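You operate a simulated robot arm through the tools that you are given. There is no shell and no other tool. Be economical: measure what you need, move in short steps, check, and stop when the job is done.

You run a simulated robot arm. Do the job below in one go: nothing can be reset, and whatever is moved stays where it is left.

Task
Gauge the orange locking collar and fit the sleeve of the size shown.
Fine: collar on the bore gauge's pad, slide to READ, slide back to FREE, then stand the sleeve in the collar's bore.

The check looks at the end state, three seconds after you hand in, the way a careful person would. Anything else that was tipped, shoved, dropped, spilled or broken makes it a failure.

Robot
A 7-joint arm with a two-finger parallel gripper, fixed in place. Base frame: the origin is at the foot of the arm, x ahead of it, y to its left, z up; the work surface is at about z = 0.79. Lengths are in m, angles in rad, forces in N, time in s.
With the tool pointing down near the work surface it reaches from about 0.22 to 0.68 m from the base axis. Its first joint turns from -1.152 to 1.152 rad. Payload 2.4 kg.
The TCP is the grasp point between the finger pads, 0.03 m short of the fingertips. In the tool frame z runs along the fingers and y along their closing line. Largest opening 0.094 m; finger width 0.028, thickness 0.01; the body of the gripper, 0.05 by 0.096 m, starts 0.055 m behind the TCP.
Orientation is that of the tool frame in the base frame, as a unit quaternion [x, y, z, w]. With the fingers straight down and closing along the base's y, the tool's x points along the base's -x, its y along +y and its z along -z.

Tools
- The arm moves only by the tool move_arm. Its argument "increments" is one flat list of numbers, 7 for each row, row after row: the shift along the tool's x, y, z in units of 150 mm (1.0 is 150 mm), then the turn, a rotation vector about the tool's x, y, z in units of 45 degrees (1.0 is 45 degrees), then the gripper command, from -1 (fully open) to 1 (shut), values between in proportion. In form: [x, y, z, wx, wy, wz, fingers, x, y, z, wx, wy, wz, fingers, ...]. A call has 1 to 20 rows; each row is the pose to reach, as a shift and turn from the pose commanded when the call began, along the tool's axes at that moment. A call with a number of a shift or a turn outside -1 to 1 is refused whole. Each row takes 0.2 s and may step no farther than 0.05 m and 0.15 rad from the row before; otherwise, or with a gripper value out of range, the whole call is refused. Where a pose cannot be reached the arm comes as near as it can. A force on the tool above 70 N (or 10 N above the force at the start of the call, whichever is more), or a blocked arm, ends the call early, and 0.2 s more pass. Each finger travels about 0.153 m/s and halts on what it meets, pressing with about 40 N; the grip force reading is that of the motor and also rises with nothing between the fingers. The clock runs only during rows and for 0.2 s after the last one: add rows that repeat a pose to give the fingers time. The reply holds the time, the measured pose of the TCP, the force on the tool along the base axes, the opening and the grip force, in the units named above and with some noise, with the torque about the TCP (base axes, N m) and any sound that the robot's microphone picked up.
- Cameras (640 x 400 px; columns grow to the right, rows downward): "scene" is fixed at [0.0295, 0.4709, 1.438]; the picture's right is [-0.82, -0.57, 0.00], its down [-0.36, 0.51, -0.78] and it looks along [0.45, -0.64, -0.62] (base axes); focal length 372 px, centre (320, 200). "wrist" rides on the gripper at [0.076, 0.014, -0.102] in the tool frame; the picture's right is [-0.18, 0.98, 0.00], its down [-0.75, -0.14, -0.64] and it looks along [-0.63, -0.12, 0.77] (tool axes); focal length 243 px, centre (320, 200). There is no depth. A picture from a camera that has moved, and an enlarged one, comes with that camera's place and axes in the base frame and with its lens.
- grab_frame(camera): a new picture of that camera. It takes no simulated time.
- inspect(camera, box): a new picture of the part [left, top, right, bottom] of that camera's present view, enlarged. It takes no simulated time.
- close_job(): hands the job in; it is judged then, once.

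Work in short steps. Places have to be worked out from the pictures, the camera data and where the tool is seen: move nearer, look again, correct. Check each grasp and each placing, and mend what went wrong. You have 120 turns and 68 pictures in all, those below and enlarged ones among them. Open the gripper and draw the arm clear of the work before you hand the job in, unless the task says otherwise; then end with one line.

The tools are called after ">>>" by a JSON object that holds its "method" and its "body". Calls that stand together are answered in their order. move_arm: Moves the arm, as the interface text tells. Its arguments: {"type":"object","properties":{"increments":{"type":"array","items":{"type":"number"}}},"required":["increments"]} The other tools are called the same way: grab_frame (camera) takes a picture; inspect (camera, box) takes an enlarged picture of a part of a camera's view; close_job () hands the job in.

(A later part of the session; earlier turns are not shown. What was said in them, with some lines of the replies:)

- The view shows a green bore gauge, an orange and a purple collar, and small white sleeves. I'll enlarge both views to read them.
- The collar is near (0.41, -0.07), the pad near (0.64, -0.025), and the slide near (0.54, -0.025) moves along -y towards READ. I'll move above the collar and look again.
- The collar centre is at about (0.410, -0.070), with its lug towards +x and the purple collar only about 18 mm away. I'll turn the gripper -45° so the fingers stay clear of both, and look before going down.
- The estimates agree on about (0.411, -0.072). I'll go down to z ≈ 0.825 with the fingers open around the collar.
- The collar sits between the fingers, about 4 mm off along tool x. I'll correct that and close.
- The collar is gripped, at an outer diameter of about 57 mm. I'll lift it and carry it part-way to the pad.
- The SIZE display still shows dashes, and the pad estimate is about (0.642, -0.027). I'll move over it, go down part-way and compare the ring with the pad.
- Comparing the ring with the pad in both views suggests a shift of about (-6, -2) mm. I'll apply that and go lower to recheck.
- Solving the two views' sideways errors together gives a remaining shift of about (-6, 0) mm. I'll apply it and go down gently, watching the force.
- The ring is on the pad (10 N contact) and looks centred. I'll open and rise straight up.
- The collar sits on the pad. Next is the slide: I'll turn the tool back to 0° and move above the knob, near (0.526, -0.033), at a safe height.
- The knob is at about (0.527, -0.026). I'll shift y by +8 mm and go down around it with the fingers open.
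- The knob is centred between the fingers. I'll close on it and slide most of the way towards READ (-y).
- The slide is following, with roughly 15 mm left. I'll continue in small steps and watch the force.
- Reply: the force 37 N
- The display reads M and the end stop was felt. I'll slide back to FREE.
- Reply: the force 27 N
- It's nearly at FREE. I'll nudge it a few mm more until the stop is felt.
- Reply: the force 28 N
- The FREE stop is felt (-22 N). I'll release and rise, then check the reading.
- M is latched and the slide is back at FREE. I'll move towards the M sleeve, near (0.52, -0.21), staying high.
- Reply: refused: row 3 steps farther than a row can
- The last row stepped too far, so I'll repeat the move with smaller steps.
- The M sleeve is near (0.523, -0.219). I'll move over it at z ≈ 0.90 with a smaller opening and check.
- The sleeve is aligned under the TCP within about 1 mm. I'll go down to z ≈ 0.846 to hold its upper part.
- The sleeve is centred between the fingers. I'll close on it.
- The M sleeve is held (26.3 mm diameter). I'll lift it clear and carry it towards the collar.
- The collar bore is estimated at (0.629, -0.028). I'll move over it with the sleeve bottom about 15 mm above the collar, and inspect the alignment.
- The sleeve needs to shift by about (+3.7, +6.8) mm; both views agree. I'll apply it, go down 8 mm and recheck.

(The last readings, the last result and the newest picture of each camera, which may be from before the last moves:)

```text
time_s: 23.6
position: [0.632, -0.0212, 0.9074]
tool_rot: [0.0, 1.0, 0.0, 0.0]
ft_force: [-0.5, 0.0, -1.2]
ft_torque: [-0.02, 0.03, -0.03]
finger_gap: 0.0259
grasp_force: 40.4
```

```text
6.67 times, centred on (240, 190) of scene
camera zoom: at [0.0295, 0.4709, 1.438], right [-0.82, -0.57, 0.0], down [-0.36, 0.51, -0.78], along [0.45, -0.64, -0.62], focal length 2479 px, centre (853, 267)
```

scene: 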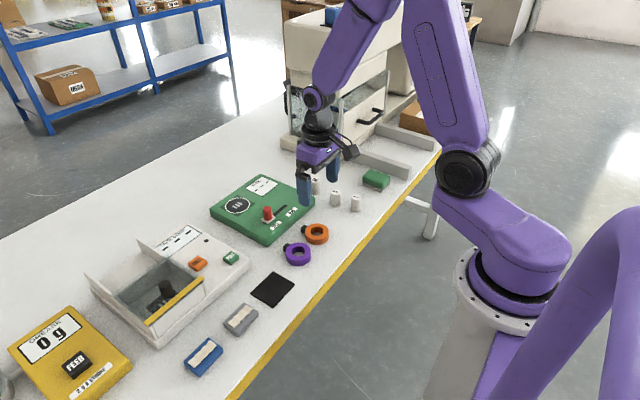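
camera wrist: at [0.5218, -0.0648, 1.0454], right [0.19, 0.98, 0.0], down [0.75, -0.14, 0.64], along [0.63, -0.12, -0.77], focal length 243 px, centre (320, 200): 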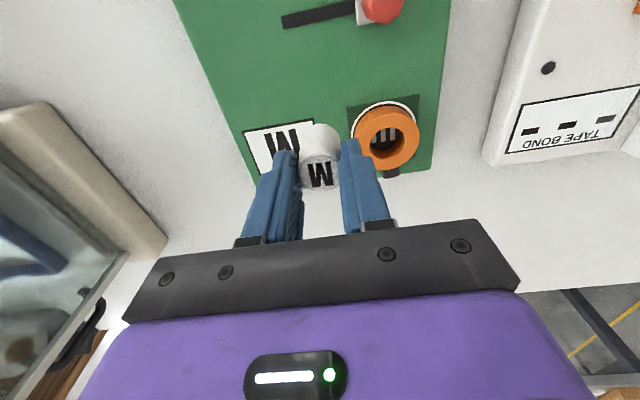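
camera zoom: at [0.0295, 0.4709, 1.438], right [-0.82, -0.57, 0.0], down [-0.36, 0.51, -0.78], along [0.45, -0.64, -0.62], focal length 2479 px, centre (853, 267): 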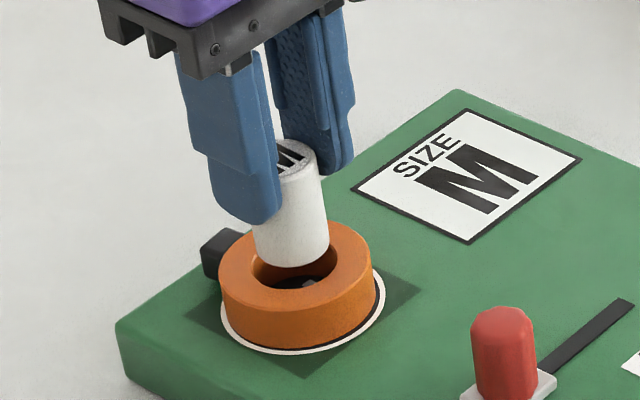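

Both views show the sleeve centred over the bore. I'll lower it slowly, watching the force.

>>> {"method": "move_arm", "body": {"increments": [0, 0, 0.05, 0, 0, 0, 0.7, 0, 0, 0.1, 0, 0, 0, 0.7, 0, 0, 0.14, 0, 0, 0, 0.7, 0, 0, 0.165, 0, 0, 0, 0.7, 0, 0, 0.165, 0, 0, 0, 0.7]}}

>>> {"method": "inspect", "body": {"camera": "wrist", "box": [220, 70, 420, 220]}}

>>> {"method": "inspect", "body": {"camera": "scene", "box": [200, 160, 280, 220]}}

```text
time_s: 24.8
position: [0.6324, -0.0224, 0.882]
tool_rot: [0.001, 1.0, 0.0, 0.0]
ft_force: [0.3, 0.5, -0.9]
ft_torque: [0.01, 0.02, 0.02]
finger_gap: 0.0261
grasp_force: 39.9
```

```text
2.67 times, centred on (320, 145) of wrist
camera zoom: at [0.5556, -0.0078, 0.9846], right [0.18, 0.98, 0.0], down [0.75, -0.14, 0.64], along [0.63, -0.12, -0.77], focal length 647 px, centre (320, 347)
```

zoom: 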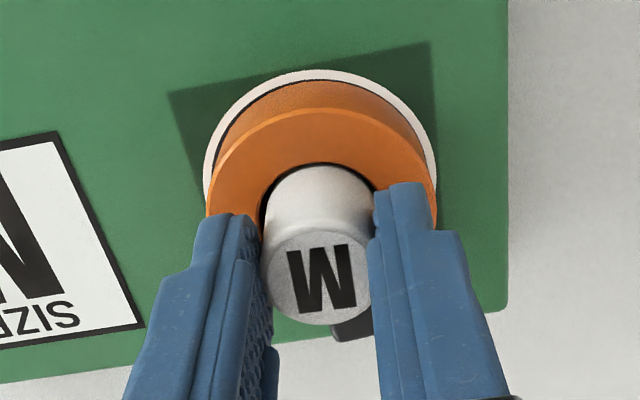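

```text
6.67 times, centred on (240, 190) of scene
camera zoom: at [0.0295, 0.4709, 1.438], right [-0.82, -0.57, 0.0], down [-0.36, 0.51, -0.78], along [0.45, -0.64, -0.62], focal length 2479 px, centre (853, 267)
```

zoom: 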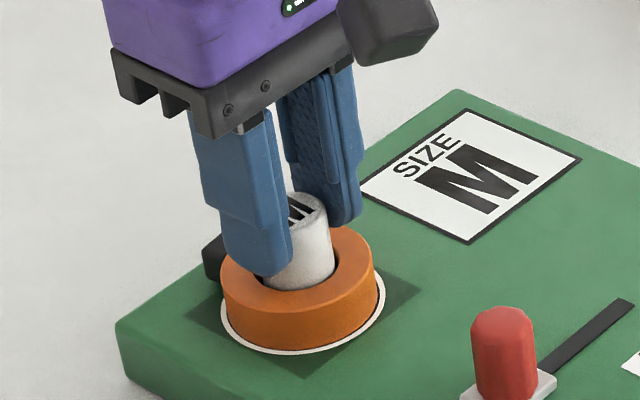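

The sleeve is in the bore without contact. I'll lower it a few mm more, until the bottom is felt.

>>> {"method": "move_arm", "body": {"increments": [0, 0, 0.013, 0, 0, 0, 0.7, 0, 0, 0.022, 0, 0, 0, 0.7, 0, 0, 0.022, 0, 0, 0, 0.7]}}

```text
time_s: 25.6
position: [0.6323, -0.0215, 0.879]
tool_rot: [0.0, 1.0, 0.0, 0.0]
ft_force: [0.2, -0.5, 0.1]
ft_torque: [-0.03, -0.01, -0.03]
finger_gap: 0.0261
grasp_force: 39.7
```

There's no contact yet, so I'll take a further 2–3 mm.

>>> {"method": "move_arm", "body": {"increments": [0, 0, 0.008, 0, 0, 0, 0.7, 0, 0, 0.016, 0, 0, 0, 0.7, 0, 0, 0.016, 0, 0, 0, 0.7]}}

>>> {"method": "inspect", "body": {"camera": "scene", "box": [200, 160, 280, 220]}}

```text
time_s: 26.4
position: [0.6333, -0.0204, 0.8775]
tool_rot: [0.0, 1.0, 0.001, 0.002]
ft_force: [-9.3, -0.8, 28.0]
ft_torque: [-0.01, 0.52, 0.02]
finger_gap: 0.0258
grasp_force: 39.7
```

```text
6.67 times, centred on (240, 190) of scene
camera zoom: at [0.0287, 0.4709, 1.438], right [-0.82, -0.57, 0.0], down [-0.36, 0.51, -0.78], along [0.45, -0.64, -0.62], focal length 2479 px, centre (853, 267)
```

zoom: 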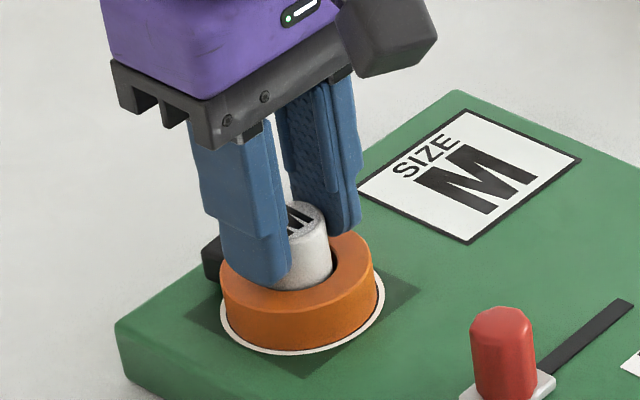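

Bottom contact came at the expected height. I'll ease off 2 mm, open, and rise straight up.

>>> {"method": "move_arm", "body": {"increments": [0, 0, -0.012, 0, 0, 0, 0.7, 0, 0, -0.012, 0, 0, 0, 0.2, 0, 0, -0.012, 0, 0, 0, 0, 0, 0, -0.012, 0, 0, 0, 0, 0, 0, -0.15, 0, 0, 0, 0, 0, 0, -0.4, 0, 0, 0, 0, 0, 0, -0.7, 0, 0, 0, 0]}}

>>> {"method": "inspect", "body": {"camera": "scene", "box": [200, 160, 280, 220]}}

>>> {"method": "grab_frame", "body": {"camera": "wrist"}}

```text
time_s: 28.0
position: [0.6332, -0.0223, 0.9807]
tool_rot: [-0.001, 1.0, 0.0, -0.001]
ft_force: [1.1, -0.1, -0.1]
ft_torque: [0.03, 0.0, 0.01]
finger_gap: 0.0472
grasp_force: 0.0
```

```text
6.67 times, centred on (240, 190) of scene
camera zoom: at [0.0295, 0.4709, 1.438], right [-0.82, -0.57, 0.0], down [-0.36, 0.51, -0.78], along [0.45, -0.64, -0.62], focal length 2479 px, centre (853, 267)
```

zoom: 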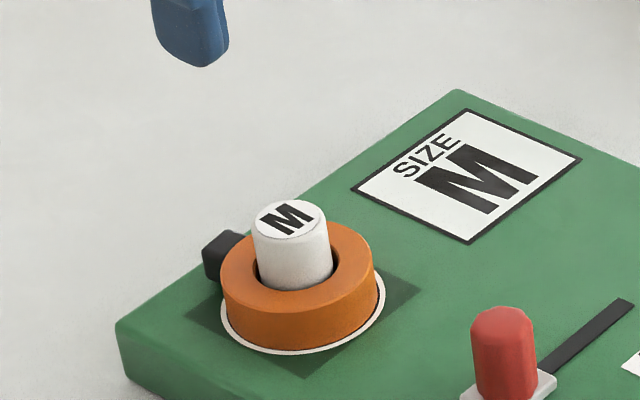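

```text
19 pictures are left
camera wrist: at [0.5567, -0.0082, 1.085], right [0.18, 0.98, 0.0], down [0.75, -0.14, 0.64], along [0.63, -0.12, -0.77], focal length 243 px, centre (320, 200)
```

wrist: 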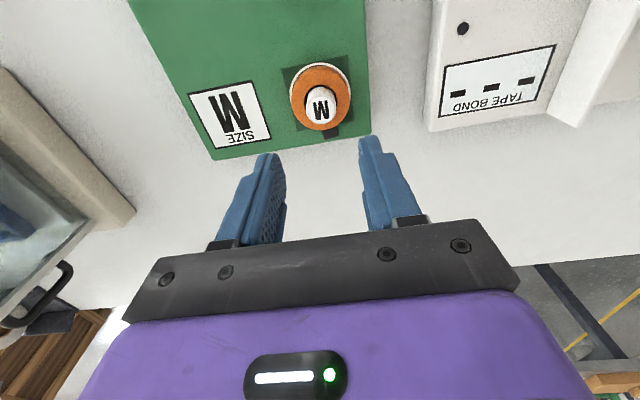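

The M sleeve stands upright in the collar bore. I'll open fully, draw the arm back and up, and take a last overall look.

>>> {"method": "move_arm", "body": {"increments": [0, 0, -0.25, 0, 0, 0, -0.5, 0, 0, -0.5, 0, 0, 0, -1, 0.3, 0, -0.6, 0, 0, 0, -1, 0.6, 0, -0.6, 0, 0, 0, -1, 0.9, 0, -0.6, 0, 0, 0, -1]}}

>>> {"method": "grab_frame", "body": {"camera": "scene"}}

>>> {"method": "inspect", "body": {"camera": "scene", "box": [200, 150, 400, 275]}}

```text
time_s: 29.2
position: [0.4955, -0.0214, 1.0706]
tool_rot: [0.001, 1.0, 0.001, 0.001]
ft_force: [0.5, -0.3, 1.3]
ft_torque: [0.01, -0.01, 0.0]
finger_gap: 0.094
grasp_force: 0.1
```

```text
18 pictures are left
```

scene: 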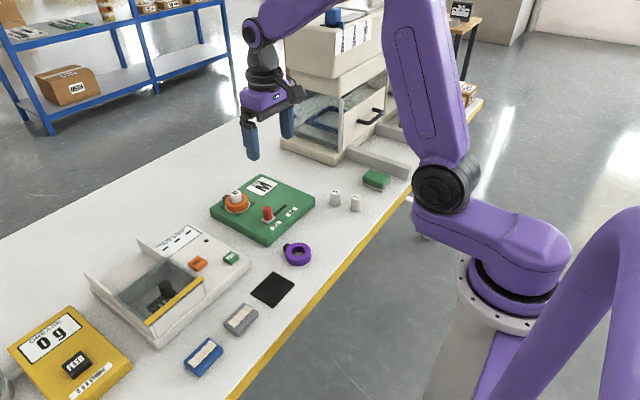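

```text
3.20 times, centred on (300, 212) of scene
camera zoom: at [0.0295, 0.4709, 1.438], right [-0.82, -0.57, 0.0], down [-0.36, 0.51, -0.78], along [0.45, -0.64, -0.62], focal length 1190 px, centre (384, 160)
```

zoom: 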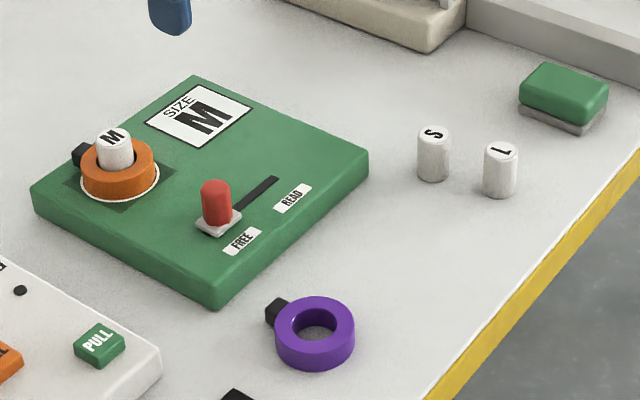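

The slide is at FREE, M is still shown, the sleeve stands in the collar, and nothing else has moved. I'm handing in.

>>> {"method": "close_job", "body": {}}

```text
The job is handed in.
```

The orange collar gauged M; the M sleeve is standing in its bore on the gauge pad, the slide is back at FREE, and the arm is clear.
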